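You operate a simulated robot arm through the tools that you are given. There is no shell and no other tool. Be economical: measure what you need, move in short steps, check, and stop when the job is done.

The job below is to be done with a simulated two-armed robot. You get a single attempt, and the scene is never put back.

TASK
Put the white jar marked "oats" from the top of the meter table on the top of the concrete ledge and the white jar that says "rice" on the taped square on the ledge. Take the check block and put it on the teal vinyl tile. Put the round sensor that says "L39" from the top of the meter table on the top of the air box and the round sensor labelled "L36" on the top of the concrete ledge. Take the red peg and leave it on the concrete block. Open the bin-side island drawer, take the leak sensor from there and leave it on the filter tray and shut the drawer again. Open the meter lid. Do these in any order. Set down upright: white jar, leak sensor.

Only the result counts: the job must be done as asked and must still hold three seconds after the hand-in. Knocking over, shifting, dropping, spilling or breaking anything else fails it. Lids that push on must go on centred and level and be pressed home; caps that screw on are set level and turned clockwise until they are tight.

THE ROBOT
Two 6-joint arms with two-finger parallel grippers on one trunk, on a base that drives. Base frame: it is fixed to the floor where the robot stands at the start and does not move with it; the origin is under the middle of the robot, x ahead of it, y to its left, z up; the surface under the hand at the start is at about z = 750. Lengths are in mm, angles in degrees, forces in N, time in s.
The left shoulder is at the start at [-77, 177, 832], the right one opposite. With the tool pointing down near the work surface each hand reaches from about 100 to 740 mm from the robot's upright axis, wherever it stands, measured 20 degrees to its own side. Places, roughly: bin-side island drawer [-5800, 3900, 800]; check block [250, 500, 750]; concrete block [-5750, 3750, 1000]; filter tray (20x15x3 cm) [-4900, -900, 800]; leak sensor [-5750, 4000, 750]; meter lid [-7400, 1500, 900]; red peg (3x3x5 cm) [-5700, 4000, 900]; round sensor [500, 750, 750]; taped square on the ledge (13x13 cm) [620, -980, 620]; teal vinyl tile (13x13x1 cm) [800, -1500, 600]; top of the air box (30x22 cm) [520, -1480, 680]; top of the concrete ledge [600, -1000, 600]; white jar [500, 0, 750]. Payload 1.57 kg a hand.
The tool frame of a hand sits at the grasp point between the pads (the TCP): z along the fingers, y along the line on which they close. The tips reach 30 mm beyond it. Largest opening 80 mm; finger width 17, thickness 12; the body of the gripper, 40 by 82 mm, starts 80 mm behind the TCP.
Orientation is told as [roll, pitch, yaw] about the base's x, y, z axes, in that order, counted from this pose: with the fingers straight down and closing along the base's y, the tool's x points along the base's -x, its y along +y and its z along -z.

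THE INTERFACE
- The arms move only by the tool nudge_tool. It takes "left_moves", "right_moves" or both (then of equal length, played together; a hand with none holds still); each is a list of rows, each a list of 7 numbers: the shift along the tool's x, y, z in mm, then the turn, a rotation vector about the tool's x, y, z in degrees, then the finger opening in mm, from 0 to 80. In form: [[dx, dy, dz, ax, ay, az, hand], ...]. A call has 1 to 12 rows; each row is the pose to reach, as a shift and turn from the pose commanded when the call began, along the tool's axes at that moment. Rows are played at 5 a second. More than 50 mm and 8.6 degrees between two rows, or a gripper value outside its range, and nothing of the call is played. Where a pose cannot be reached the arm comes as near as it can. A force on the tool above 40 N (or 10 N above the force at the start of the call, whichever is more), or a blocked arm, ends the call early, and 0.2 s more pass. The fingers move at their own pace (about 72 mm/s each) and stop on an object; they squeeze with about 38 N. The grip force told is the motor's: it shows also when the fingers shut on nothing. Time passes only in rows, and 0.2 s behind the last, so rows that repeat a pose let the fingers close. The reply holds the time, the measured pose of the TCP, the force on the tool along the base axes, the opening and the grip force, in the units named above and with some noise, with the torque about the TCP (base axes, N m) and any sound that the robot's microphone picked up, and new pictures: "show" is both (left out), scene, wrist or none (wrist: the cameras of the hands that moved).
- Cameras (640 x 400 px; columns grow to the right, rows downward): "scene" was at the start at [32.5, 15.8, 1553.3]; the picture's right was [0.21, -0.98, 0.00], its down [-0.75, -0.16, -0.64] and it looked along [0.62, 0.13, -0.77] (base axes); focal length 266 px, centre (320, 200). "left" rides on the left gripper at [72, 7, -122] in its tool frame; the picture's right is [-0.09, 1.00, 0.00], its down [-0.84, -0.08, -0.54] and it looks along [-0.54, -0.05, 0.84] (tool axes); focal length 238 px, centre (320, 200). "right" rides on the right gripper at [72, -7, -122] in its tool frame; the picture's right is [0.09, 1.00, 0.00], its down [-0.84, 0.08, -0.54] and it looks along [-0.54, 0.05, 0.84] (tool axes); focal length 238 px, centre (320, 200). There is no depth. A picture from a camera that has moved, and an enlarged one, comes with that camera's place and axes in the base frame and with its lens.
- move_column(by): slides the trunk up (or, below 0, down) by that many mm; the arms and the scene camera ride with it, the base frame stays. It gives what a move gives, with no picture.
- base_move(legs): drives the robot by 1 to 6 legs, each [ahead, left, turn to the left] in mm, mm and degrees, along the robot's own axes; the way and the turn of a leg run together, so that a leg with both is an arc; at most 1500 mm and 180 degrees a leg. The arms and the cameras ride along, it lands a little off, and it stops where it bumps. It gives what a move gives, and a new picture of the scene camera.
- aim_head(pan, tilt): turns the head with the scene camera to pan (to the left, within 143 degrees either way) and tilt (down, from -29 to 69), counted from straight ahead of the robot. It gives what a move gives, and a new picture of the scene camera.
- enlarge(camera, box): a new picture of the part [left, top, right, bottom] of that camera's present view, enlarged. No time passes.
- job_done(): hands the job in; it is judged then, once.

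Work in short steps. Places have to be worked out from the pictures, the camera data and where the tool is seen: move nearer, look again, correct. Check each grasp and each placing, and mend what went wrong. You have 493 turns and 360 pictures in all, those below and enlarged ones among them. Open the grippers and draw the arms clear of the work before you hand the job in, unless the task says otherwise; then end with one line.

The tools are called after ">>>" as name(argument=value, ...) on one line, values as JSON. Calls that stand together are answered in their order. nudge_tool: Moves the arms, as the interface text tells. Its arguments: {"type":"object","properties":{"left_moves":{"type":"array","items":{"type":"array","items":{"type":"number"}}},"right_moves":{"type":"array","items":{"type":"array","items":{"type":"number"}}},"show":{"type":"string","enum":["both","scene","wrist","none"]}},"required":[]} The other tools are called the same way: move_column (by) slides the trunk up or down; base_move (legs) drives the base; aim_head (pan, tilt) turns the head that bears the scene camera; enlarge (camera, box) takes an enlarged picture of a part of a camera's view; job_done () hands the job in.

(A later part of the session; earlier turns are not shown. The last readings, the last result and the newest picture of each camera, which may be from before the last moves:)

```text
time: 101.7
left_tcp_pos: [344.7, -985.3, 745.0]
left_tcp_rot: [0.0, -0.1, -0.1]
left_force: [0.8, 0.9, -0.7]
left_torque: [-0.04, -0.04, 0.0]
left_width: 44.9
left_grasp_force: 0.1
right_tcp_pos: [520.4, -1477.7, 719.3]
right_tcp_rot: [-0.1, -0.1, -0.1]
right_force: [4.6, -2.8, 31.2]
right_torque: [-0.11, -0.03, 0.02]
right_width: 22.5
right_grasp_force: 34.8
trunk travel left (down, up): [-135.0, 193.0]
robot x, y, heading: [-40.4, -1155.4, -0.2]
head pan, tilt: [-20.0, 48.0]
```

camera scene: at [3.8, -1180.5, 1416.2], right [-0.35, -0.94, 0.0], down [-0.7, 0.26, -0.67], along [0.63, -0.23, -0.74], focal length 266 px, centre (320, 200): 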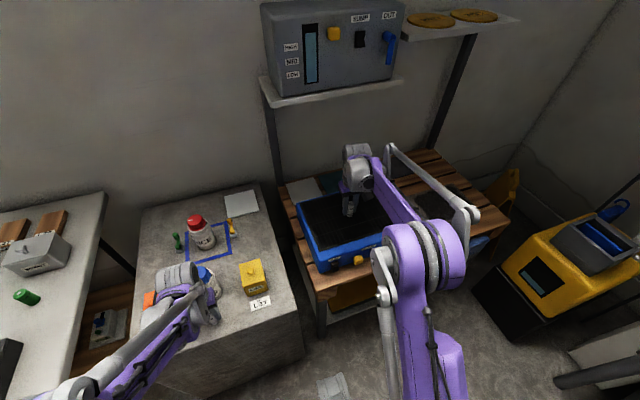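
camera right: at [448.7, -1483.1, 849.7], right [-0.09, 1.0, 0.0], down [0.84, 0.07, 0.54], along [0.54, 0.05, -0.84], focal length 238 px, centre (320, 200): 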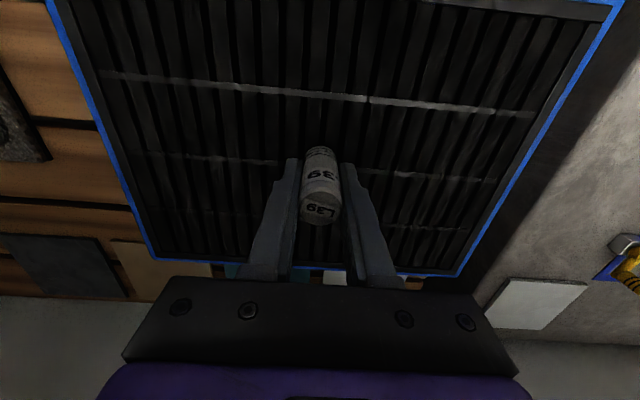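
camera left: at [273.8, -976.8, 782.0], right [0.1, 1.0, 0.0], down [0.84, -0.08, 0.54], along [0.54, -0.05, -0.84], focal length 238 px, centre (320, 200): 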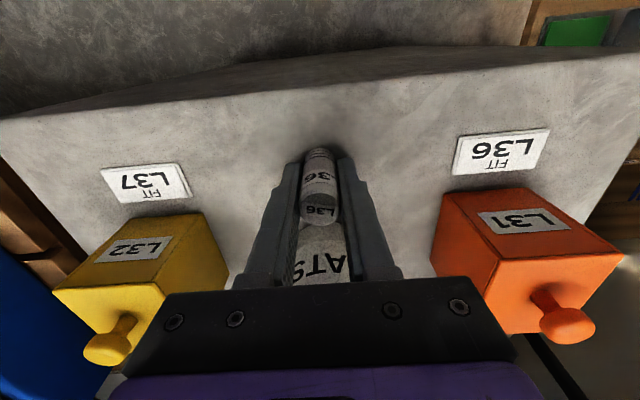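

Contact on the air box; release and lift.

>>> nudge_tool(right_moves=[[0, 0, -1, 0, 0, 0, 30], [0, 0, -1, 0, 0, 0, 45], [0, 0, -1, 0, 0, 0, 45], [0, 0, -40, 0, 0, 0, 45], [0, 0, -85, 0, 0, 0, 45], [0, 0, -110, 0, 0, 0, 45]], left_moves=[[0, 0, 0, 0, 0, 0, 45], [0, 0, 0, 0, 0, 0, 45], [0, 0, 0, 0, 0, 0, 45], [0, 0, -40, 0, 0, 0, 45], [10, 0, -80, 0, 0, 0, 45], [30, 0, -80, 0, 0, 0, 45]])

```text
time: 103.0
left_tcp_pos: [316.0, -983.7, 824.1]
left_tcp_rot: [0.0, 0.0, -0.2]
left_force: [0.2, 0.1, -0.1]
left_torque: [0.0, 0.02, 0.0]
left_width: 45.1
left_grasp_force: 0.0
right_tcp_pos: [521.5, -1475.7, 827.7]
right_tcp_rot: [0.0, -0.1, -0.2]
right_force: [-0.6, 0.5, -0.2]
right_torque: [0.02, 0.0, 0.0]
right_width: 45.2
right_grasp_force: 0.1
trunk travel left (down, up): [-135.0, 193.0]
robot x, y, heading: [-38.7, -1154.6, -0.1]
head pan, tilt: [-20.0, 48.0]
camera scene: at [4.6, -1179.8, 1415.9], right [-0.35, -0.94, 0.0], down [-0.7, 0.26, -0.67], along [0.63, -0.23, -0.74], focal length 266 px, centre (320, 200)
camera right: at [449.6, -1482.4, 949.6], right [-0.09, 1.0, 0.0], down [0.84, 0.07, 0.54], along [0.54, 0.05, -0.84], focal length 238 px, centre (320, 200)
camera left: at [243.3, -976.2, 945.8], right [0.1, 1.0, 0.0], down [0.84, -0.08, 0.54], along [0.54, -0.05, -0.84], focal length 238 px, centre (320, 200)
```

scene: 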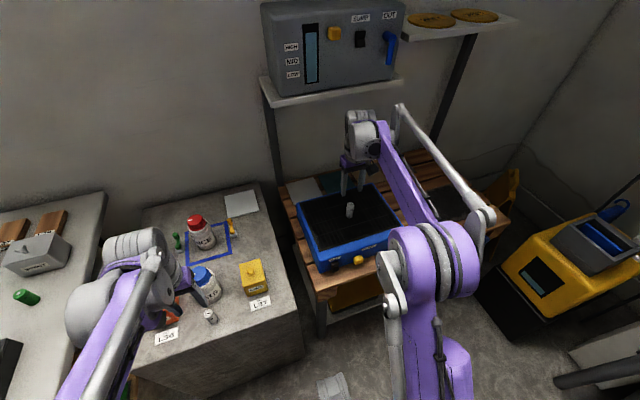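
right: 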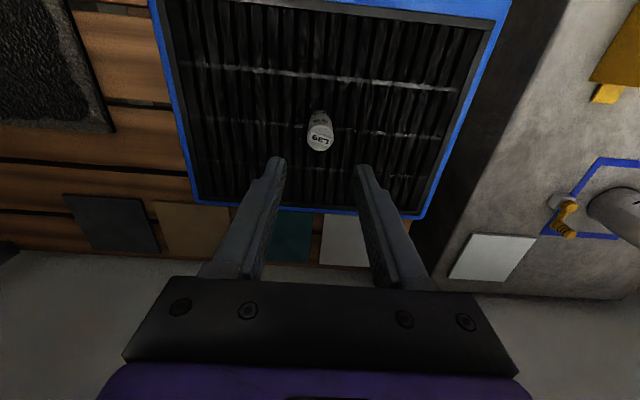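
left: 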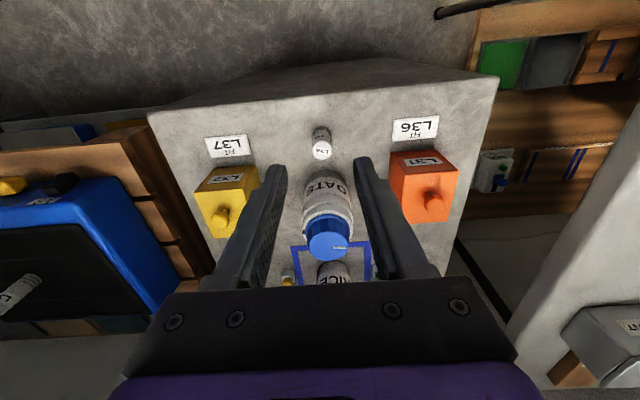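

Now measure the teal tile.

>>> enlarge(camera="scene", box=[270, 150, 420, 240])

>>> enlarge(camera="right", box=[140, 160, 420, 300])

```text
4.27 times, centred on (345, 195) of scene
camera zoom: at [4.6, -1179.8, 1415.9], right [-0.35, -0.94, 0.0], down [-0.7, 0.26, -0.67], along [0.63, -0.23, -0.74], focal length 1134 px, centre (213, 221)
```

zoom: 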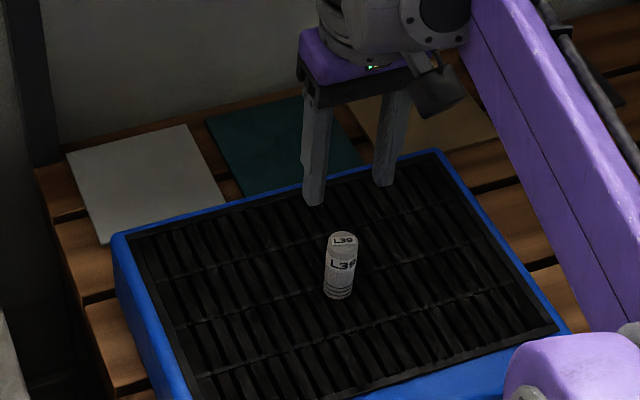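

```text
2.29 times, centred on (280, 230) of right
camera zoom: at [449.6, -1482.4, 949.6], right [-0.09, 1.0, 0.0], down [0.84, 0.07, 0.54], along [0.54, 0.05, -0.84], focal length 545 px, centre (411, 131)
```

zoom: 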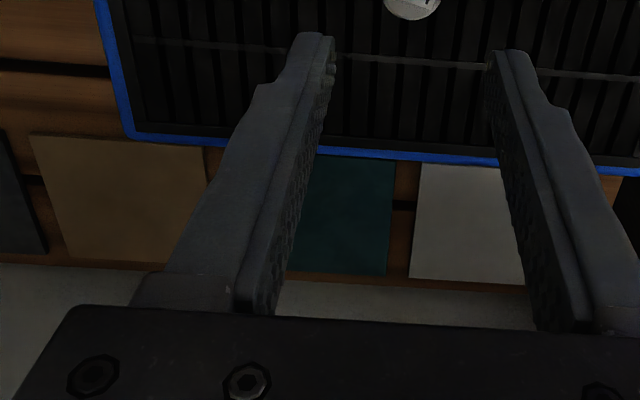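

L39 and L36 done. Tile ≈ centre [755,-1537], z≈613, under a shelf (~z 1040). I'll test reach to it now by driving to about (30,-1390).

>>> base_move(legs=[[0, -240, 0], [60, 0, 0]])

```text
time: 106.3
left_tcp_pos: [375.8, -1225.2, 823.3]
left_tcp_rot: [0.0, 0.0, -0.2]
left_force: [0.5, 0.7, -1.0]
left_torque: [0.01, -0.01, 0.0]
left_width: 44.8
left_grasp_force: 0.0
right_tcp_pos: [581.6, -1718.5, 826.7]
right_tcp_rot: [0.0, 0.0, -0.1]
right_force: [0.5, 0.3, -0.2]
right_torque: [0.0, 0.03, 0.0]
right_width: 45.2
right_grasp_force: 0.1
trunk travel left (down, up): [-135.0, 193.0]
robot x, y, heading: [22.1, -1394.1, -0.4]
head pan, tilt: [-20.0, 48.0]
camera scene: at [65.3, -1420.7, 1415.9], right [-0.35, -0.94, 0.0], down [-0.7, 0.26, -0.67], along [0.63, -0.23, -0.74], focal length 266 px, centre (320, 200)
```

scene: 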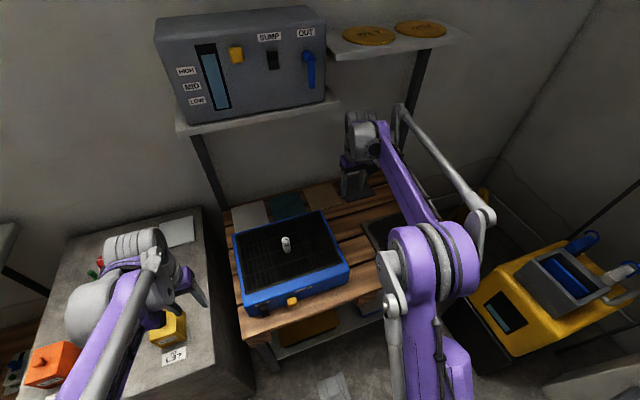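

>>> nudge_tool(right_moves=[[-28, 30, 0, 0, 0, 0, 45], [-55, 60, 0, 0, 0, 0, 45], [-82, 90, 0, 0, 0, 0, 45], [-110, 120, 0, 0, 0, 0, 45], [-137, 150, 0, 0, 0, 0, 45], [-164, 181, 0, 0, 0, 0, 45], [-164, 181, 40, 0, 0, 0, 45], [-164, 181, 80, 0, 0, 0, 45]])

```text
time: 108.1
left_tcp_pos: [373.5, -1225.1, 824.4]
left_tcp_rot: [0.1, -0.2, 0.0]
left_force: [-0.5, -0.5, 0.3]
left_torque: [0.02, -0.11, 0.0]
left_width: 45.1
left_grasp_force: 0.1
right_tcp_pos: [687.8, -1537.5, 737.9]
right_tcp_rot: [0.0, -0.1, 0.0]
right_force: [-1.0, -0.3, 0.3]
right_torque: [0.09, -0.07, 0.01]
right_width: 45.2
right_grasp_force: 0.0
right hand out of reach, approached as far as the arm can: row 4, 5, 6, 7, 8
trunk travel left (down, up): [-135.0, 193.0]
robot x, y, heading: [21.7, -1391.1, 0.1]
head pan, tilt: [-20.0, 48.0]
camera scene: at [62.7, -1422.6, 1415.7], right [-0.34, -0.94, 0.0], down [-0.7, 0.26, -0.67], along [0.63, -0.23, -0.74], focal length 266 px, centre (320, 200)
camera right: at [615.0, -1544.2, 858.3], right [-0.09, 1.0, 0.0], down [0.84, 0.08, 0.54], along [0.54, 0.05, -0.84], focal length 238 px, centre (320, 200)
```

scene: 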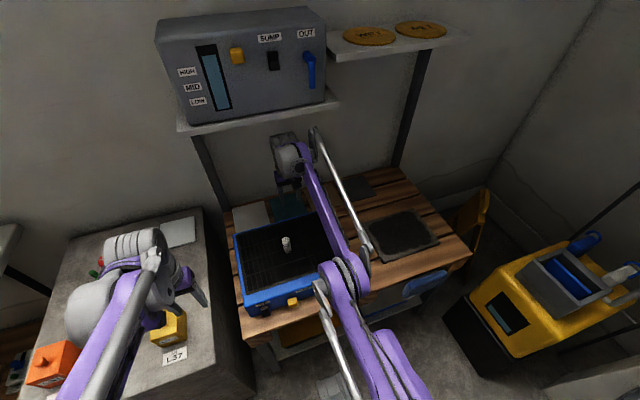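
right: 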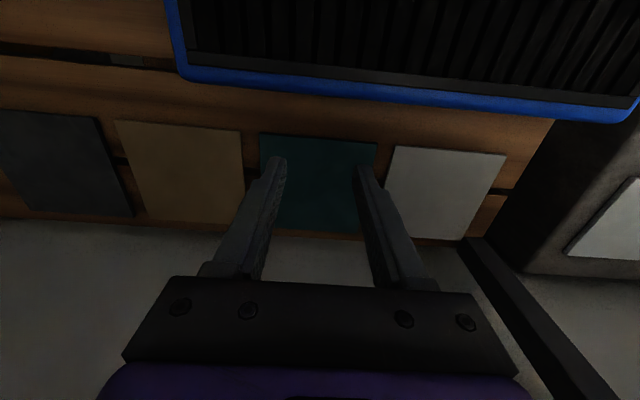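

Reach ends at x≈688 here. Tile centre ≈[758,-1532]. Drive 60 forward, trunk up 60, then re-test.

>>> base_move(legs=[[60, 0, 0]])

>>> nudge_tool(right_moves=[[0, 0, 40, 0, 0, 0, 45], [0, 0, 58, 0, 0, 0, 45], [-15, 0, 58, 0, 0, 0, 45]])

```text
time: 109.1
left_tcp_pos: [434.8, -1222.5, 823.2]
left_tcp_rot: [0.0, -0.1, -0.2]
left_force: [0.8, -0.7, 0.3]
left_torque: [-0.03, 0.03, 0.01]
left_width: 45.1
left_grasp_force: 0.0
right_tcp_pos: [746.3, -1538.8, 734.9]
right_tcp_rot: [-0.1, -0.1, -0.1]
right_force: [-0.3, 0.6, -0.4]
right_torque: [0.0, -0.01, 0.01]
right_width: 44.8
right_grasp_force: 0.1
trunk travel left (down, up): [-135.0, 193.0]
robot x, y, heading: [77.9, -1395.8, -0.2]
head pan, tilt: [-20.0, 48.0]
camera scene: at [124.3, -1418.9, 1415.9], right [-0.34, -0.94, 0.0], down [-0.7, 0.26, -0.67], along [0.63, -0.23, -0.74], focal length 266 px, centre (320, 200)
```

scene: 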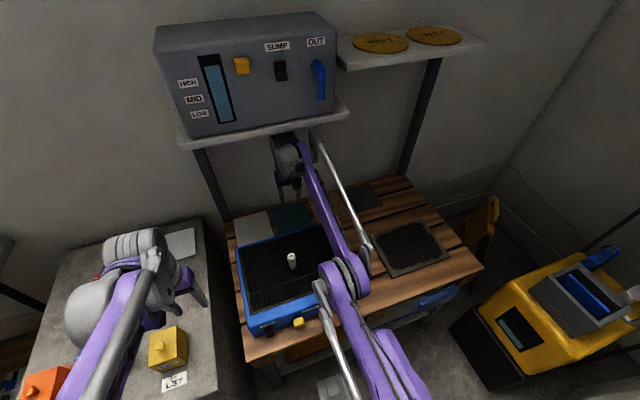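

```text
time: 109.9
left_tcp_pos: [433.1, -1224.6, 822.6]
left_tcp_rot: [0.0, -0.1, -0.2]
left_force: [0.5, 0.7, -0.5]
left_torque: [0.0, -0.03, 0.01]
left_width: 45.0
left_grasp_force: 0.0
right_tcp_pos: [759.3, -1538.0, 677.8]
right_tcp_rot: [0.0, 0.0, -0.2]
right_force: [-0.7, 0.4, 0.5]
right_torque: [0.0, 0.01, 0.01]
right_width: 45.2
right_grasp_force: 0.1
trunk travel left (down, up): [-135.0, 193.0]
robot x, y, heading: [77.9, -1392.0, -0.2]
head pan, tilt: [-20.0, 48.0]
camera scene: at [123.3, -1420.0, 1416.0], right [-0.34, -0.94, 0.0], down [-0.7, 0.26, -0.67], along [0.63, -0.23, -0.74], focal length 266 px, centre (320, 200)
camera right: at [687.5, -1545.2, 798.6], right [-0.09, 1.0, 0.0], down [0.84, 0.08, 0.54], along [0.54, 0.05, -0.84], focal length 238 px, centre (320, 200)
```

scene: 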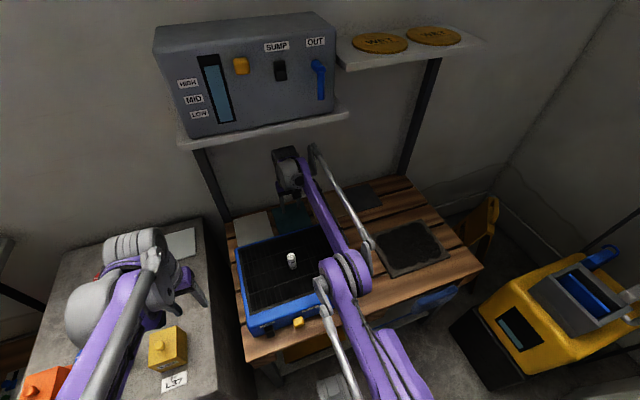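
right: 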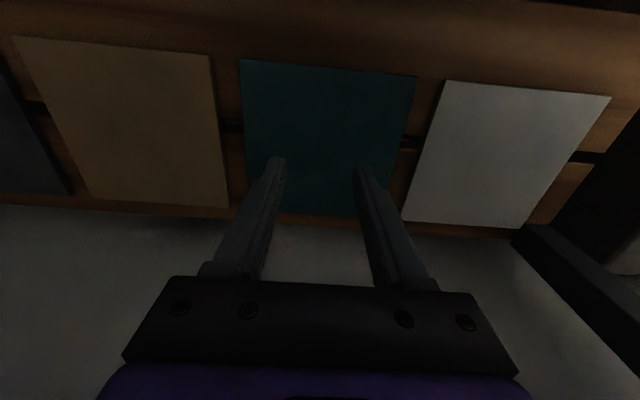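

Reach is fine from here (robot 78,-1393); tile centre ≈[749,-1534]. Retract the way I came, raise trunk, go for the check block.

>>> nudge_tool(right_moves=[[15, 0, -40, 0, 0, 0, 45], [15, 0, -80, 0, 0, 0, 45], [15, 0, -120, 0, 0, 0, 45], [35, -40, -145, 0, 0, 0, 45], [60, -80, -145, 0, 0, 0, 45], [90, -118, -145, 0, 0, 0, 45], [120, -155, -145, 0, 0, 0, 60], [150, -181, -145, 0, 0, 0, 75], [190, -181, -145, 0, 0, 0, 75]], show="none")

>>> move_column(by=140)

>>> base_move(legs=[[-430, 0, 0], [0, 1000, 0], [0, 800, 0], [350, 0, 0]])

```text
refused: row 4 steps farther than a row can; nothing moved
```

```text
time: 111.5
left_tcp_pos: [412.7, -1225.4, 968.5]
left_tcp_rot: [0.0, -1.0, -0.7]
left_force: [-0.2, 0.6, -0.4]
left_torque: [-0.02, -0.01, -0.01]
left_width: 44.9
left_grasp_force: 0.1
right_tcp_pos: [765.3, -1539.7, 777.0]
right_tcp_rot: [-0.1, -2.2, -0.4]
right_force: [-0.3, -0.8, -0.2]
right_torque: [0.02, 0.0, 0.0]
right_width: 45.0
right_grasp_force: 0.0
trunk travel left (down, up): [-272.0, 55.0]
robot x, y, heading: [70.0, -1394.5, -0.8]
head pan, tilt: [-20.0, 48.0]
stopped: the arm was blocked; the commanded pose is now the measured one
```

```text
time: 120.8
left_tcp_pos: [3.5, -386.1, 961.8]
left_tcp_rot: [0.0, -0.1, -1.0]
left_force: [-0.1, 0.2, 0.1]
left_torque: [-0.03, 0.02, 0.0]
left_width: 45.0
left_grasp_force: 0.1
right_tcp_pos: [350.7, -722.9, 766.2]
right_tcp_rot: [-1.3, -1.3, -1.6]
right_force: [-0.7, -19.6, 1.6]
right_torque: [-0.36, -0.02, 0.16]
right_width: 27.2
right_grasp_force: 0.0
trunk travel left (down, up): [-272.0, 55.0]
robot x, y, heading: [-350.7, -547.4, -0.8]
head pan, tilt: [-20.0, 48.0]
stopped in leg 2: the force on the tool passed its limit at 46 N (the readings are from after the stop); the commanded pose is now the measured one
camera scene: at [-320.4, -577.0, 1553.4], right [-0.36, -0.93, 0.0], down [-0.69, 0.27, -0.67], along [0.62, -0.24, -0.74], focal length 266 px, centre (320, 200)
```

scene: 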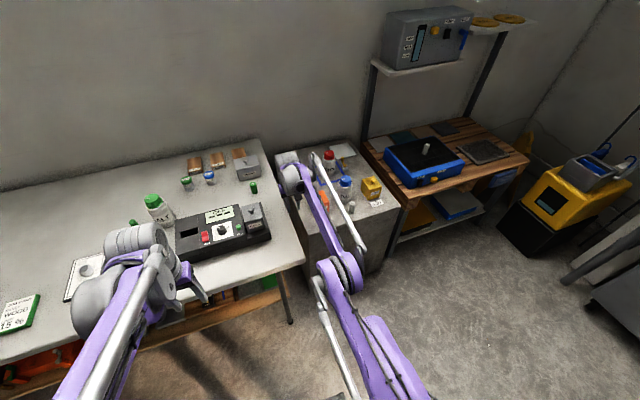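

That chaining was careless: the wrist met the shelf and later a finger touched the table edge. Back off right first and inspect.

>>> base_move(legs=[[0, -50, 0]])

>>> nudge_tool(right_moves=[[10, 0, -40, 0, 0, 0, 60], [40, 0, -80, 0, 0, 0, 60], [80, 0, -100, 0, 0, 0, 60], [120, 0, -120, 0, 0, 0, 60], [160, 0, -140, 0, 0, 0, 60], [190, 0, -170, 0, 0, 0, 60]])

```text
time: 121.9
left_tcp_pos: [3.2, -434.3, 961.2]
left_tcp_rot: [0.0, 0.0, -0.8]
left_force: [-0.1, -0.6, 0.4]
left_torque: [0.04, 0.0, -0.01]
left_width: 44.9
left_grasp_force: 0.1
right_tcp_pos: [351.3, -764.8, 766.5]
right_tcp_rot: [-0.8, -1.4, -1.3]
right_force: [-0.6, 0.4, 1.1]
right_torque: [0.03, 0.01, 0.01]
right_width: 44.8
right_grasp_force: 0.1
trunk travel left (down, up): [-272.0, 55.0]
robot x, y, heading: [-348.5, -598.4, -0.8]
head pan, tilt: [-20.0, 48.0]
camera scene: at [-320.9, -627.1, 1553.4], right [-0.36, -0.93, 0.0], down [-0.69, 0.26, -0.67], along [0.63, -0.24, -0.74], focal length 266 px, centre (320, 200)
```

scene: 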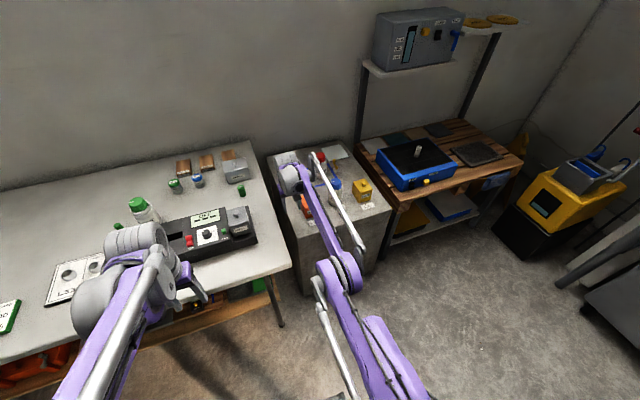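

```text
time: 123.3
left_tcp_pos: [1.7, -433.2, 962.5]
left_tcp_rot: [0.0, -0.2, -0.9]
left_force: [-1.0, -0.3, 0.3]
left_torque: [-0.01, -0.02, 0.0]
left_width: 44.8
left_grasp_force: 0.0
right_tcp_pos: [222.7, -758.8, 999.6]
right_tcp_rot: [-1.0, -1.3, -1.3]
right_force: [-0.1, -0.6, -0.5]
right_torque: [0.03, -0.02, 0.0]
right_width: 60.0
right_grasp_force: 0.1
right hand out of reach, approached as far as the arm can: row 1, 2, 3, 4, 5, 6
trunk travel left (down, up): [-272.0, 55.0]
robot x, y, heading: [-352.5, -600.4, -0.7]
head pan, tilt: [-20.0, 48.0]
camera scene: at [-323.2, -626.4, 1553.4], right [-0.36, -0.93, 0.0], down [-0.69, 0.26, -0.67], along [0.63, -0.24, -0.74], focal length 266 px, centre (320, 200)
camera right: at [147.5, -760.4, 1119.6], right [-0.07, 1.0, -0.02], down [0.83, 0.07, 0.56], along [0.56, 0.02, -0.83], focal length 238 px, centre (320, 200)
```

scene: 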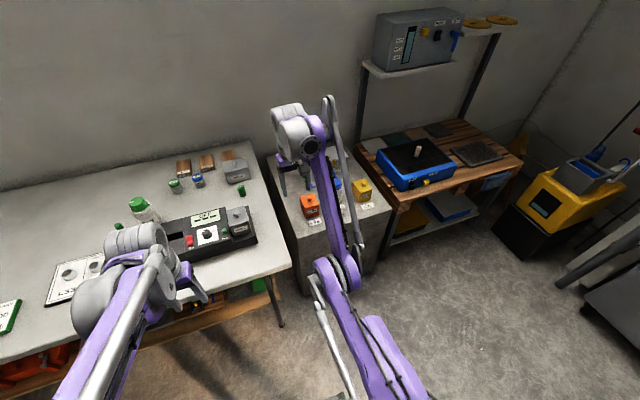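
right: 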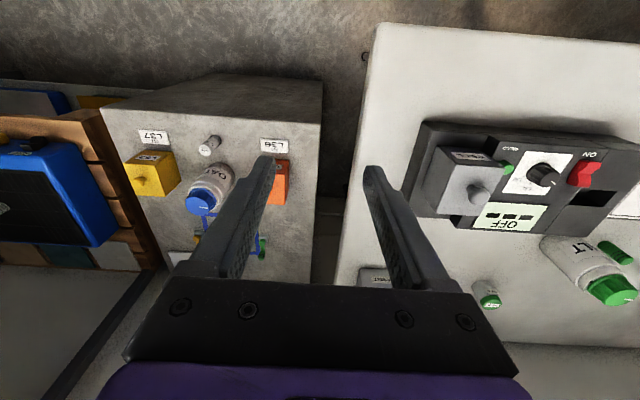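

>>> enlarge(camera="scene", box=[350, 120, 510, 220])

>>> enlarge(camera="right", box=[100, 110, 320, 260])

```text
4.00 times, centred on (430, 170) of scene
camera zoom: at [-323.2, -626.4, 1553.4], right [-0.36, -0.93, 0.0], down [-0.69, 0.26, -0.67], along [0.63, -0.24, -0.74], focal length 1064 px, centre (-120, 320)
```

zoom: 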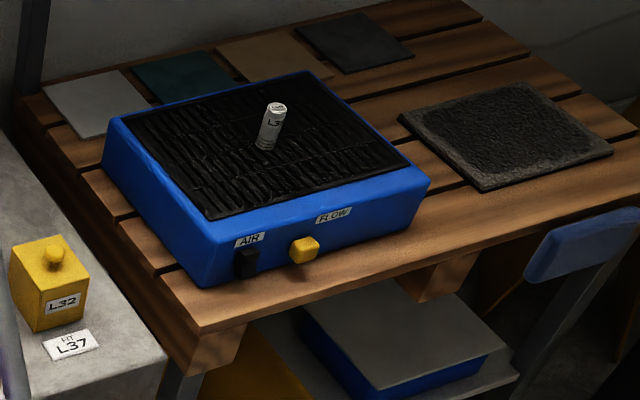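

```text
2.67 times, centred on (210, 185) of right
camera zoom: at [147.5, -760.4, 1119.6], right [-0.07, 1.0, -0.02], down [0.83, 0.07, 0.56], along [0.56, 0.02, -0.83], focal length 636 px, centre (613, 240)
```

zoom: 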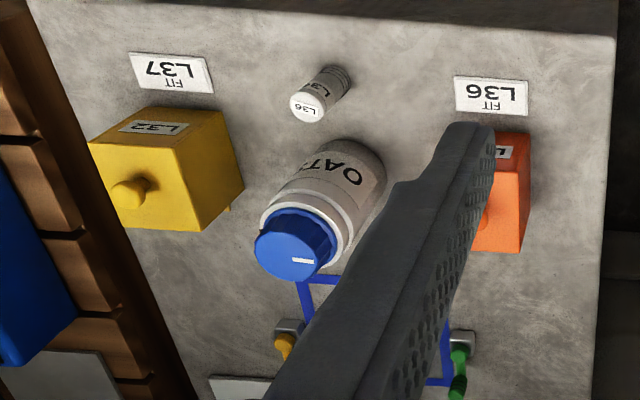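

All is intact. Drive to the check block: robot to about (-60,650).

>>> base_move(legs=[[0, 625, 0.7], [0, 625, 0], [290, 0, 0]])

>>> aim_head(pan=0, tilt=50)

```text
time: 136.4
left_tcp_pos: [304.6, 818.5, 960.9]
left_tcp_rot: [-0.1, 0.0, -0.3]
left_force: [-0.3, 0.7, -0.7]
left_torque: [-0.01, 0.03, 0.0]
left_width: 44.9
left_grasp_force: 0.0
right_tcp_pos: [526.3, 497.1, 997.5]
right_tcp_rot: [-1.0, -1.4, -0.7]
right_force: [-0.2, 0.3, -0.4]
right_torque: [-0.01, -0.01, -0.03]
right_width: 60.0
right_grasp_force: 0.0
trunk travel left (down, up): [-272.0, 55.0]
robot x, y, heading: [-52.4, 650.4, -0.3]
head pan, tilt: [-20.0, 48.0]
camera scene: at [-18.9, 623.0, 1553.4], right [-0.35, -0.94, 0.0], down [-0.7, 0.26, -0.67], along [0.63, -0.23, -0.74], focal length 266 px, centre (320, 200)
```

scene: 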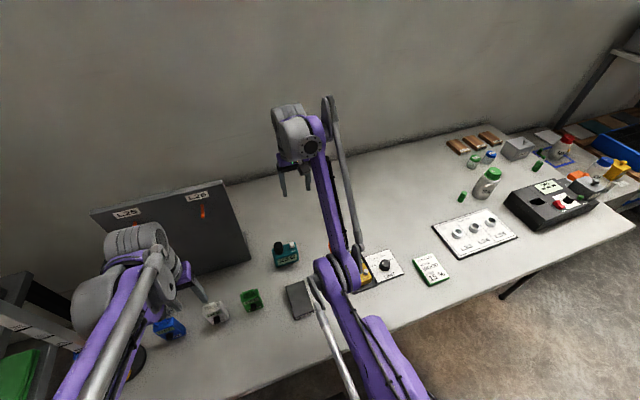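

```text
time: 137.2
left_tcp_pos: [302.6, 819.8, 960.5]
left_tcp_rot: [0.0, 0.0, -0.3]
left_force: [-0.8, -0.3, 0.9]
left_torque: [-0.06, 0.01, -0.02]
left_width: 45.1
left_grasp_force: 0.0
right_tcp_pos: [527.1, 496.7, 999.3]
right_tcp_rot: [-1.1, -1.2, -0.7]
right_force: [0.3, -0.7, -0.4]
right_torque: [0.03, -0.04, -0.04]
right_width: 60.2
right_grasp_force: 0.0
trunk travel left (down, up): [-272.0, 55.0]
robot x, y, heading: [-49.3, 651.9, -0.1]
head pan, tilt: [0.0, 50.0]
camera scene: at [-16.3, 649.9, 1550.7], right [-0.01, -1.0, 0.0], down [-0.77, 0.0, -0.64], along [0.64, 0.0, -0.77], focal length 266 px, centre (320, 200)
```

scene: 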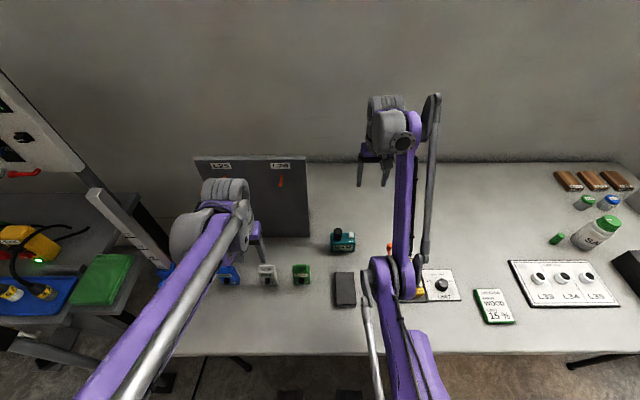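

>>> nudge_tool(right_moves=[[39, 14, 0, -1, 1.3, -0.7, 80], [78, 27, 0, -1, 1.3, -0.7, 80], [117, 41, 0, -1, 1.3, -0.7, 80], [156, 54, 0, -1, 1.3, -0.7, 80], [195, 68, 0, -1, 1.3, -0.7, 80], [234, 81, 0, -1, 1.3, -0.7, 80], [234, 81, 40, -1, 1.3, -0.7, 80], [234, 81, 85, -1, 1.3, -0.7, 80]])

```text
time: 139.0
left_tcp_pos: [303.9, 819.0, 961.5]
left_tcp_rot: [0.0, 0.0, -0.2]
left_force: [-0.8, -0.4, -0.8]
left_torque: [-0.03, 0.0, -0.01]
left_width: 45.1
left_grasp_force: 0.1
right_tcp_pos: [502.2, 628.6, 1001.9]
right_tcp_rot: [0.0, 0.2, -0.1]
right_force: [0.3, -2.2, 1.3]
right_torque: [0.14, 0.04, 0.0]
right_width: 78.9
right_grasp_force: 0.1
right hand out of reach, approached as far as the arm can: row 1, 2, 3, 4, 5, 6, 7, 8
trunk travel left (down, up): [-272.0, 55.0]
robot x, y, heading: [-52.3, 652.6, -0.1]
head pan, tilt: [0.0, 50.0]
camera scene: at [-16.1, 650.3, 1550.7], right [0.0, -1.0, 0.0], down [-0.77, 0.0, -0.64], along [0.64, 0.0, -0.77], focal length 266 px, centre (320, 200)
camera right: at [430.6, 622.2, 1123.4], right [-0.09, 1.0, 0.0], down [0.84, 0.08, 0.54], along [0.54, 0.05, -0.84], focal length 238 px, centre (320, 200)
```

scene: 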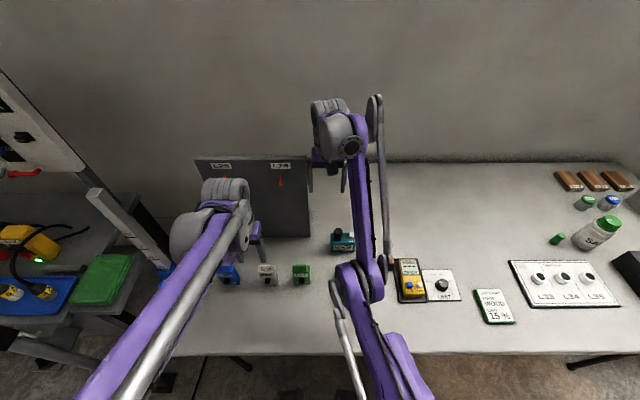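
right: 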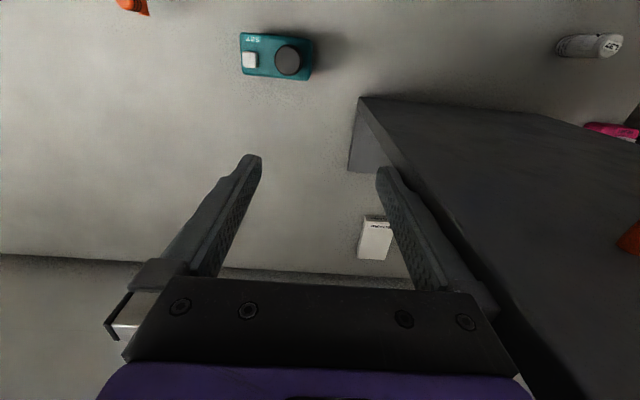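

The right arm is in an awkward configuration. Move it away from the board toward its own side first.

>>> nudge_tool(right_moves=[[0, -45, 0, 0, 0, 0, 80], [0, -90, 0, 0, 0, 0, 80], [0, -135, 0, 0, 0, 0, 80], [0, -180, 0, 0, 0, 0, 80], [0, -225, 0, 0, 0, 0, 80], [0, -270, 0, 0, 0, 0, 80], [20, -300, 0, 0, 0, 0, 80]])

```text
time: 140.6
left_tcp_pos: [302.4, 818.6, 961.0]
left_tcp_rot: [0.0, 0.0, -0.4]
left_force: [0.4, -0.5, -0.3]
left_torque: [0.03, 0.01, 0.01]
left_width: 45.1
left_grasp_force: 0.1
right_tcp_pos: [501.8, 321.5, 1000.6]
right_tcp_rot: [0.0, 0.1, -0.1]
right_force: [-0.3, 0.1, 0.1]
right_torque: [-0.01, 0.0, -0.02]
right_width: 79.9
right_grasp_force: 0.1
right hand out of reach, approached as far as the arm can: row 1, 2, 3, 4, 5, 6, 7
trunk travel left (down, up): [-272.0, 55.0]
robot x, y, heading: [-51.2, 653.0, -0.4]
head pan, tilt: [0.0, 50.0]
camera scene: at [-16.4, 649.2, 1550.7], right [0.0, -1.0, 0.0], down [-0.77, 0.0, -0.64], along [0.64, 0.0, -0.77], focal length 266 px, centre (320, 200)
camera right: at [431.1, 314.8, 1123.0], right [-0.09, 1.0, 0.0], down [0.84, 0.08, 0.54], along [0.54, 0.05, -0.84], focal length 238 px, centre (320, 200)
```

scene: 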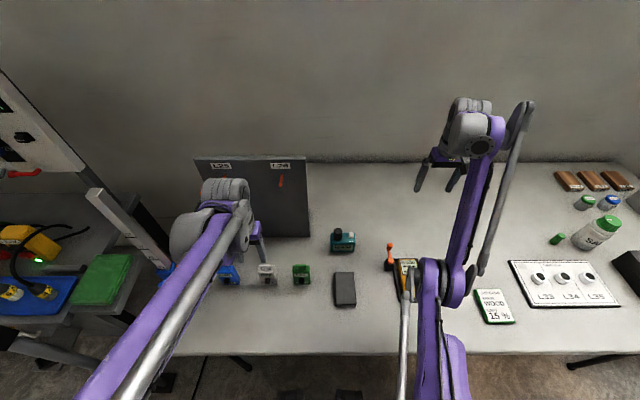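
right: 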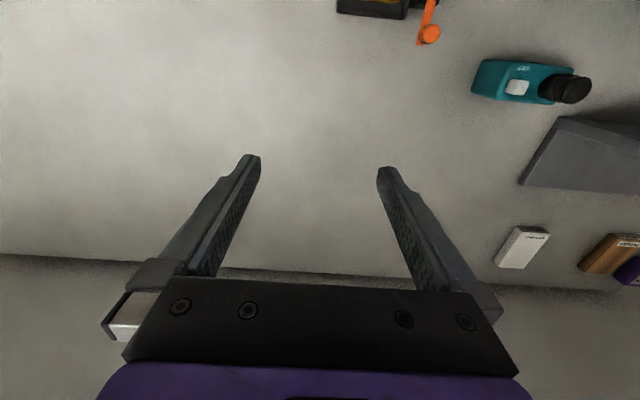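

The arm seems stuck straight. Pull the hand in along the line to the shoulder (back and down).

>>> nudge_tool(right_moves=[[20, 5, 12, 0, 0, 0, 80], [40, 10, 24, 0, 0, 0, 80], [60, 15, 36, 0, 0, 0, 80], [80, 20, 48, 0, 0, 0, 80], [100, 25, 60, 0, 0, 0, 80], [120, 30, 72, 0, 0, 0, 80]])

```text
time: 142.0
left_tcp_pos: [302.6, 819.0, 961.9]
left_tcp_rot: [0.0, -0.1, -0.3]
left_force: [0.5, 0.5, -0.6]
left_torque: [0.0, 0.01, 0.0]
left_width: 45.1
left_grasp_force: 0.0
right_tcp_pos: [502.8, 321.8, 1000.9]
right_tcp_rot: [-0.1, 0.1, -0.1]
right_force: [0.6, -0.1, 0.4]
right_torque: [-0.02, 0.0, 0.01]
right_width: 80.0
right_grasp_force: 0.1
right hand out of reach, approached as far as the arm can: row 1, 2, 3, 4, 5, 6
trunk travel left (down, up): [-272.0, 55.0]
robot x, y, heading: [-48.4, 649.2, -0.1]
head pan, tilt: [0.0, 50.0]
camera scene: at [-16.1, 649.9, 1550.7], right [0.0, -1.0, 0.0], down [-0.77, 0.0, -0.64], along [0.64, 0.0, -0.77], focal length 266 px, centre (320, 200)
camera right: at [431.4, 316.0, 1123.1], right [-0.09, 1.0, 0.0], down [0.84, 0.08, 0.54], along [0.54, 0.05, -0.84], focal length 238 px, centre (320, 200)
```

scene: 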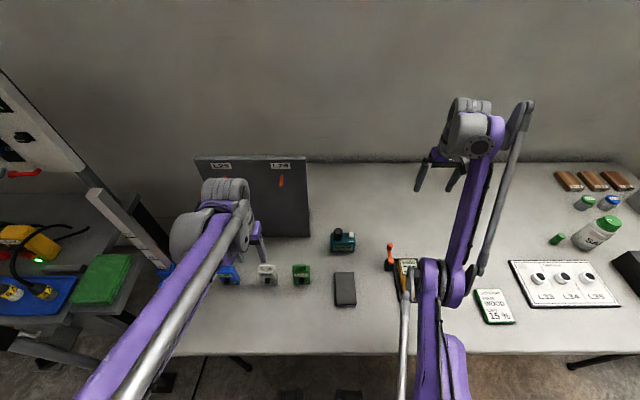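
right: 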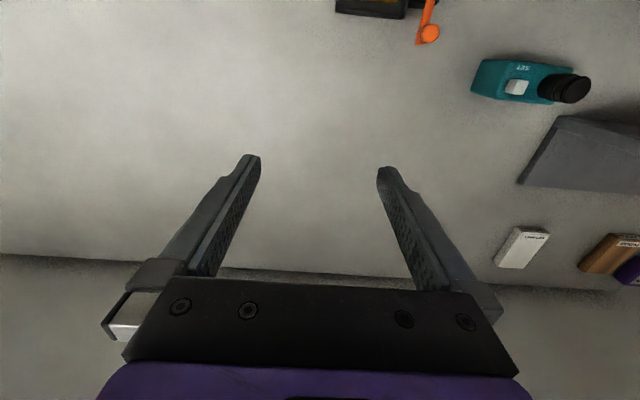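

Arm is at a straight singularity. Try a purely perpendicular downward-outward motion so the elbow bends.

>>> nudge_tool(right_moves=[[-10, -2, 18, 0, 0, 0, 80], [-18, -4, 36, 0, 0, 0, 80], [-20, -4, 60, 0, 0, 0, 80], [-20, -4, 90, 0, 0, 0, 80], [-10, -4, 120, 0, 0, 0, 80]], show="none")

```text
time: 143.2
left_tcp_pos: [302.7, 817.9, 962.1]
left_tcp_rot: [0.0, 0.0, -0.3]
left_force: [0.6, -0.8, -0.6]
left_torque: [0.0, 0.04, -0.02]
left_width: 45.1
left_grasp_force: 0.0
right_tcp_pos: [577.3, 306.2, 923.1]
right_tcp_rot: [0.0, 0.2, 0.0]
right_force: [-1.6, 0.8, -2.0]
right_torque: [0.02, 0.0, -0.02]
right_width: 80.0
right_grasp_force: 0.0
right hand out of reach, approached as far as the arm can: row 1, 2, 3, 4, 5
trunk travel left (down, up): [-272.0, 55.0]
robot x, y, heading: [-52.5, 649.3, -0.4]
head pan, tilt: [0.0, 50.0]
```

The elbow seems flipped to the low branch. I'll back into open floor to re-pose the arm safely.

>>> base_move(legs=[[-800, 0, 0]])

>>> nudge_tool(right_moves=[[-45, 0, 0, 0, 0, 0, 80], [-90, 0, 20, 0, 0, 0, 80], [-130, 0, 50, 0, 0, 0, 80], [-160, 0, 90, 0, 0, 0, 80], [-160, 0, 135, 0, 0, 0, 80], [-160, 0, 180, 0, 0, 0, 80], [-160, 0, 225, 0, 0, 0, 80]])

```text
time: 147.5
left_tcp_pos: [-488.4, 823.1, 961.6]
left_tcp_rot: [-0.1, 0.0, -0.7]
left_force: [1.0, 0.8, 0.5]
left_torque: [0.01, 0.02, 0.02]
left_width: 45.3
left_grasp_force: 0.0
right_tcp_pos: [-219.5, 308.6, 923.8]
right_tcp_rot: [0.0, 0.1, -0.6]
right_force: [0.8, -1.2, 0.3]
right_torque: [0.03, -0.02, -0.02]
right_width: 80.2
right_grasp_force: 0.1
trunk travel left (down, up): [-272.0, 55.0]
robot x, y, heading: [-842.2, 657.9, -0.6]
head pan, tilt: [0.0, 50.0]
camera scene: at [-809.0, 655.9, 1550.7], right [-0.01, -1.0, 0.0], down [-0.77, 0.01, -0.64], along [0.64, -0.01, -0.77], focal length 266 px, centre (320, 200)
```

scene: 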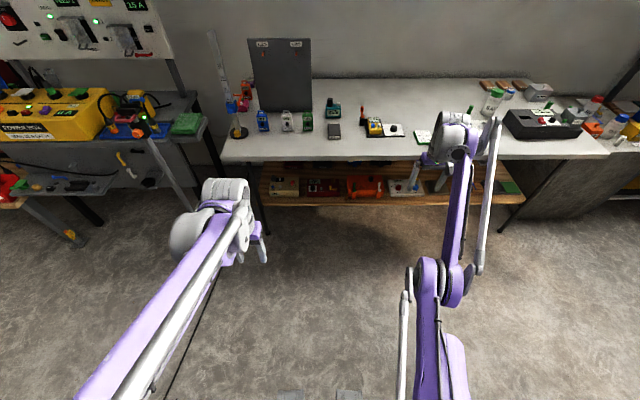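

```text
time: 149.1
left_tcp_pos: [-487.7, 821.7, 961.4]
left_tcp_rot: [-0.1, 0.0, -0.7]
left_force: [-0.3, 0.2, 0.0]
left_torque: [0.02, 0.02, -0.02]
left_width: 45.2
left_grasp_force: 0.0
right_tcp_pos: [-164.9, 330.3, 735.5]
right_tcp_rot: [0.1, 0.2, -0.4]
right_force: [0.2, -0.2, -0.8]
right_torque: [0.0, 0.0, -0.01]
right_width: 80.0
right_grasp_force: 0.1
right hand out of reach, approached as far as the arm can: row 1, 2, 3, 4, 5, 6, 7
trunk travel left (down, up): [-272.0, 55.0]
robot x, y, heading: [-842.6, 656.5, -0.5]
head pan, tilt: [0.0, 50.0]
camera scene: at [-808.1, 655.4, 1550.7], right [-0.01, -1.0, 0.0], down [-0.77, 0.01, -0.64], along [0.64, -0.01, -0.77], focal length 266 px, centre (320, 200)
camera right: at [-237.0, 323.8, 857.4], right [-0.08, 1.0, 0.0], down [0.84, 0.07, 0.54], along [0.54, 0.05, -0.84], focal length 238 px, centre (320, 200)
```

scene: 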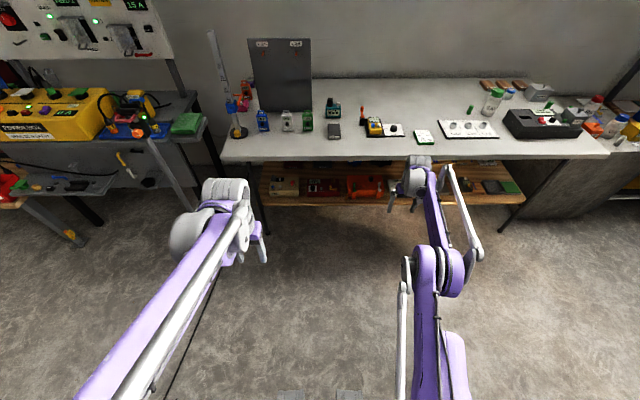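
right: 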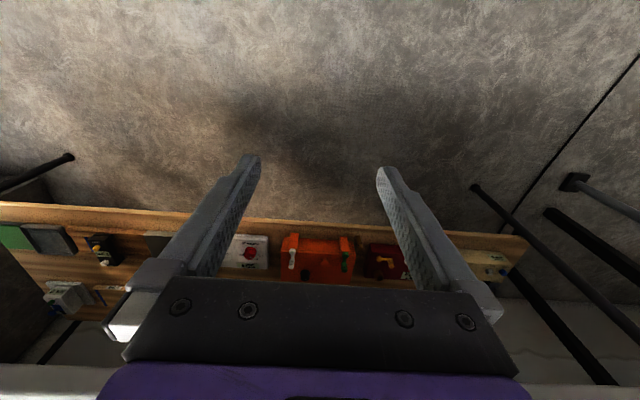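

>>> nudge_tool(right_moves=[[0, 0, 40, 0, 0, 0, 80], [0, 0, 80, 0, 0, 0, 80], [10, 0, 120, 0, 0, 0, 80], [20, 0, 160, 0, 0, 0, 80], [40, 0, 200, 0, 0, 0, 80], [60, 0, 240, 0, 0, 0, 80], [90, 0, 270, 0, 0, 0, 80], [130, 0, 290, 0, 0, 0, 80], [170, 0, 290, 0, 0, 0, 80]], show="scene")

```text
time: 151.1
left_tcp_pos: [-487.9, 821.4, 960.5]
left_tcp_rot: [0.0, -0.1, -0.6]
left_force: [0.5, -0.4, -0.9]
left_torque: [-0.01, -0.03, -0.02]
left_width: 45.0
left_grasp_force: 0.1
right_tcp_pos: [-340.8, 332.1, 459.6]
right_tcp_rot: [0.0, 0.1, -0.3]
right_force: [-0.2, 0.3, -0.2]
right_torque: [-0.04, 0.02, 0.01]
right_width: 80.0
right_grasp_force: 0.0
right hand out of reach, approached as far as the arm can: row 2, 3, 4, 5, 6, 7, 8, 9
trunk travel left (down, up): [-272.0, 55.0]
robot x, y, heading: [-845.7, 656.8, -0.7]
head pan, tilt: [0.0, 50.0]
camera scene: at [-809.0, 655.7, 1550.7], right [-0.01, -1.0, 0.0], down [-0.77, 0.01, -0.64], along [0.64, -0.01, -0.77], focal length 266 px, centre (320, 200)
```

scene: 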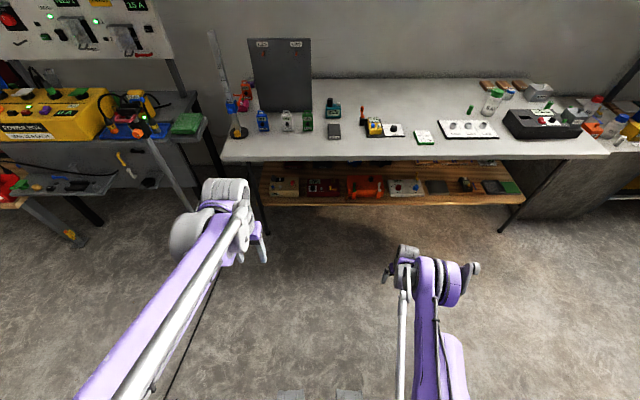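

All earlier points lie on a circle about the elbow, so the shoulder joint sits at its limit. Command a motion that is purely shoulder-lift (up and slightly forward).

>>> nudge_tool(right_moves=[[-7, 0, -24, 0, 0, 0, 80], [-13, 0, -48, 0, 0, 0, 80], [-19, 0, -72, 0, 0, 0, 80], [-25, 0, -96, 0, 0, 0, 80], [-28, 0, -130, 0, 0, 0, 80], [-28, 0, -165, 0, 0, 0, 80]], show="scene")

```text
time: 152.5
left_tcp_pos: [-489.1, 823.2, 961.4]
left_tcp_rot: [-0.1, 0.0, -0.7]
left_force: [0.1, -0.2, -0.1]
left_torque: [0.01, 0.0, -0.03]
left_width: 45.5
left_grasp_force: 0.1
right_tcp_pos: [-312.6, 332.4, 623.6]
right_tcp_rot: [0.0, 0.1, -0.5]
right_force: [-0.3, -0.1, 0.4]
right_torque: [0.01, 0.0, 0.06]
right_width: 79.9
right_grasp_force: 0.1
trunk travel left (down, up): [-272.0, 55.0]
robot x, y, heading: [-836.1, 655.4, -0.4]
head pan, tilt: [0.0, 50.0]
camera scene: at [-809.3, 656.2, 1550.7], right [-0.01, -1.0, 0.0], down [-0.77, 0.01, -0.64], along [0.64, -0.01, -0.77], focal length 266 px, centre (320, 200)
```

scene: 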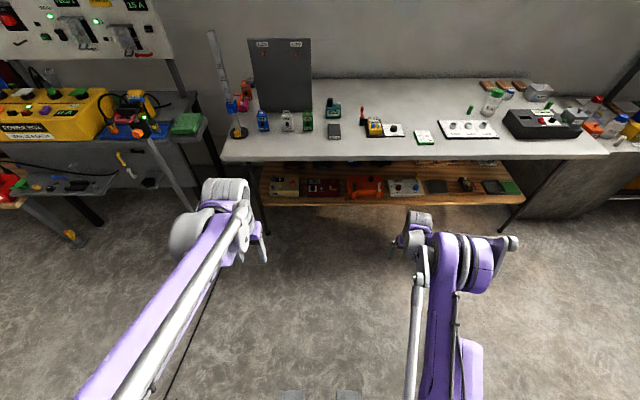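

Freed: the arm reached every row. Raise to carry height.

>>> nudge_tool(right_moves=[[20, 0, -45, 0, 0, 0, 80], [40, 0, -90, 0, 0, 0, 80], [60, 0, -135, 0, 0, 0, 80], [80, 0, -180, 0, 0, 0, 80], [90, 0, -225, 0, 0, 0, 80], [100, 0, -270, 0, 0, 0, 80], [110, 0, -310, 0, 0, 0, 80], [120, 0, -345, 0, 0, 0, 80]], show="scene")

```text
time: 154.3
left_tcp_pos: [-488.7, 823.1, 961.2]
left_tcp_rot: [0.0, -0.2, -0.6]
left_force: [0.0, 0.4, 0.1]
left_torque: [0.0, -0.04, 0.0]
left_width: 45.1
left_grasp_force: 0.1
right_tcp_pos: [-433.8, 333.8, 971.5]
right_tcp_rot: [-0.1, 0.2, -0.5]
right_force: [-0.6, 0.0, 0.1]
right_torque: [0.03, 0.02, 0.03]
right_width: 80.0
right_grasp_force: 0.0
trunk travel left (down, up): [-272.0, 55.0]
robot x, y, heading: [-844.5, 658.8, -0.7]
head pan, tilt: [0.0, 50.0]
camera scene: at [-809.6, 656.2, 1550.7], right [-0.01, -1.0, 0.0], down [-0.77, 0.01, -0.64], along [0.64, -0.01, -0.77], focal length 266 px, centre (320, 200)
```

scene: 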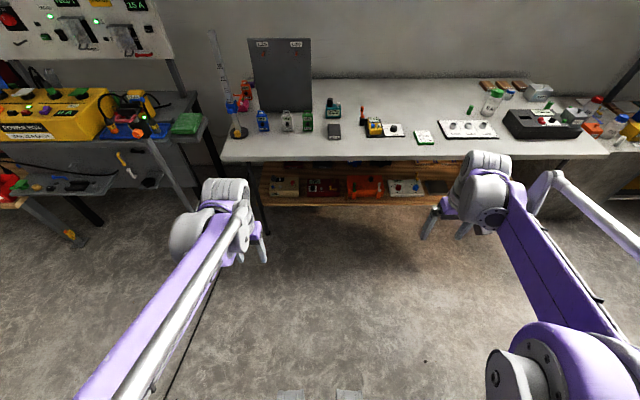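

Arm is back to normal. Drive forward and go over the block.

>>> base_move(legs=[[790, 0, 0.5]])

>>> nudge_tool(right_moves=[[14, 45, 0, 0, 0, 0, 80], [28, 90, 0, 0, 0, 0, 80], [42, 135, 0, 0, 0, 0, 80], [56, 180, 0, 0, 0, 0, 80], [66, 225, 0, 0, 0, 0, 80], [66, 243, 0, 0, 0, 0, 80]])

```text
time: 158.5
left_tcp_pos: [304.4, 822.7, 962.4]
left_tcp_rot: [0.0, 0.0, -0.2]
left_force: [0.2, -0.5, 0.0]
left_torque: [-0.03, -0.01, 0.01]
left_width: 45.0
left_grasp_force: 0.1
right_tcp_pos: [366.2, 331.1, 969.7]
right_tcp_rot: [0.0, 0.0, 0.1]
right_force: [0.0, 1.0, 0.7]
right_torque: [0.03, -0.02, -0.03]
right_width: 80.0
right_grasp_force: 0.0
trunk travel left (down, up): [-272.0, 55.0]
robot x, y, heading: [-49.0, 649.1, -0.3]
head pan, tilt: [0.0, 50.0]
camera scene: at [-13.6, 651.5, 1550.7], right [0.0, -1.0, 0.0], down [-0.77, 0.0, -0.64], along [0.64, 0.0, -0.77], focal length 266 px, centre (320, 200)
```

scene: 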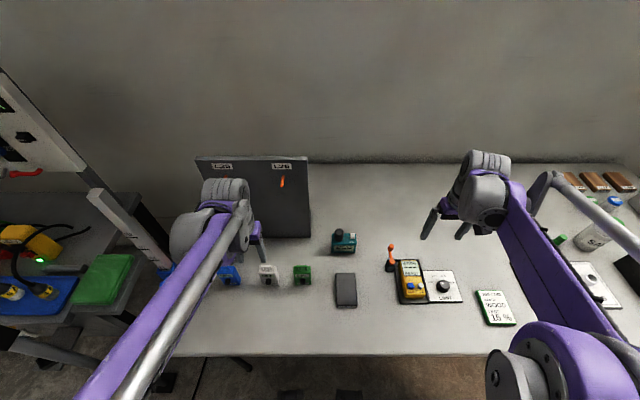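

```text
time: 159.9
left_tcp_pos: [306.0, 821.7, 961.8]
left_tcp_rot: [0.1, 0.0, -0.1]
left_force: [0.7, -0.1, 0.3]
left_torque: [0.0, 0.02, 0.0]
left_width: 45.2
left_grasp_force: 0.1
right_tcp_pos: [298.8, 575.9, 970.1]
right_tcp_rot: [0.0, 0.1, 0.1]
right_force: [-0.3, 0.2, 0.1]
right_torque: [0.01, 0.0, 0.03]
right_width: 80.2
right_grasp_force: 0.1
trunk travel left (down, up): [-272.0, 55.0]
robot x, y, heading: [-50.4, 655.8, 0.0]
head pan, tilt: [0.0, 50.0]
camera scene: at [-13.5, 651.6, 1550.7], right [0.0, -1.0, 0.0], down [-0.77, 0.0, -0.64], along [0.64, 0.0, -0.77], focal length 266 px, centre (320, 200)
camera right: at [226.9, 569.2, 1092.0], right [-0.09, 1.0, 0.0], down [0.84, 0.08, 0.54], along [0.54, 0.05, -0.84], focal length 238 px, centre (320, 200)
```

scene: 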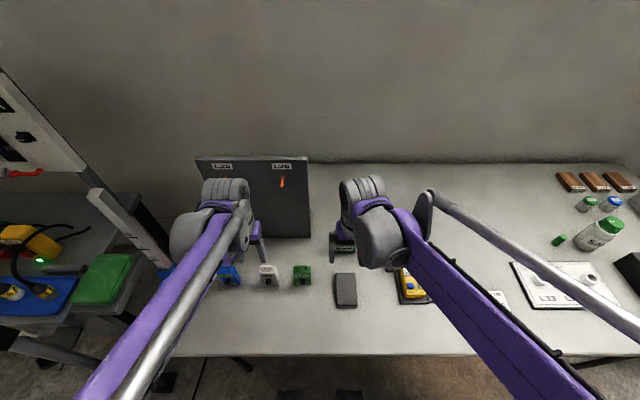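
right: 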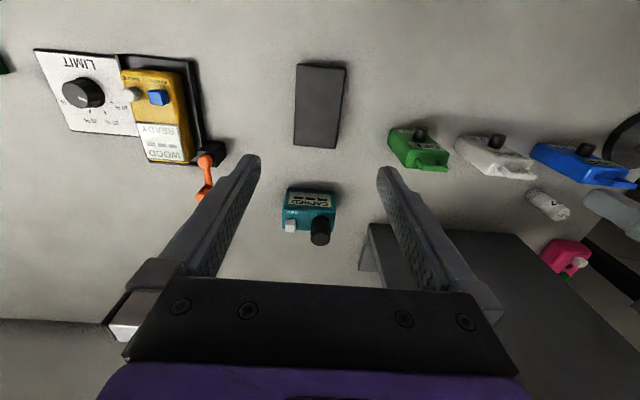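

>>> nudge_tool(right_moves=[[13, -3, 45, 0, 0, 0, 80], [13, -3, 90, 0, 0, 0, 80], [13, -3, 135, 0, 0, 0, 80], [13, -3, 155, 0, 0, 0, 80]], show="wrist")

```text
time: 160.9
left_tcp_pos: [305.5, 821.8, 961.2]
left_tcp_rot: [0.0, 0.0, -0.2]
left_force: [0.6, -0.4, -0.2]
left_torque: [0.0, -0.01, 0.02]
left_width: 45.2
left_grasp_force: 0.1
right_tcp_pos: [284.2, 571.4, 814.4]
right_tcp_rot: [0.0, 0.0, 0.1]
right_force: [0.4, 0.4, -0.4]
right_torque: [0.03, 0.0, -0.02]
right_width: 80.0
right_grasp_force: 0.1
trunk travel left (down, up): [-272.0, 55.0]
robot x, y, heading: [-45.8, 649.6, -0.2]
head pan, tilt: [0.0, 50.0]
camera right: at [212.9, 565.1, 936.8], right [-0.09, 1.0, 0.0], down [0.84, 0.08, 0.54], along [0.54, 0.05, -0.84], focal length 238 px, centre (320, 200)
```

right: 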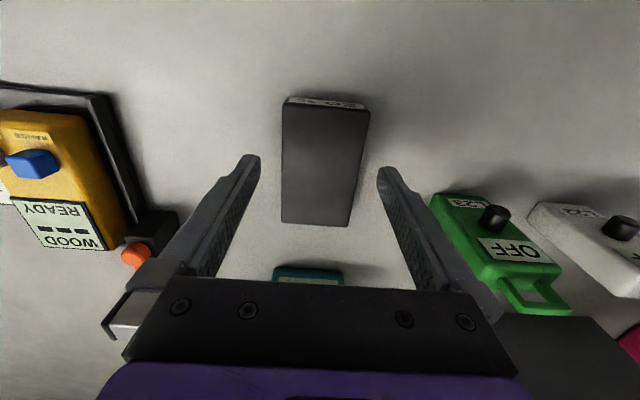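

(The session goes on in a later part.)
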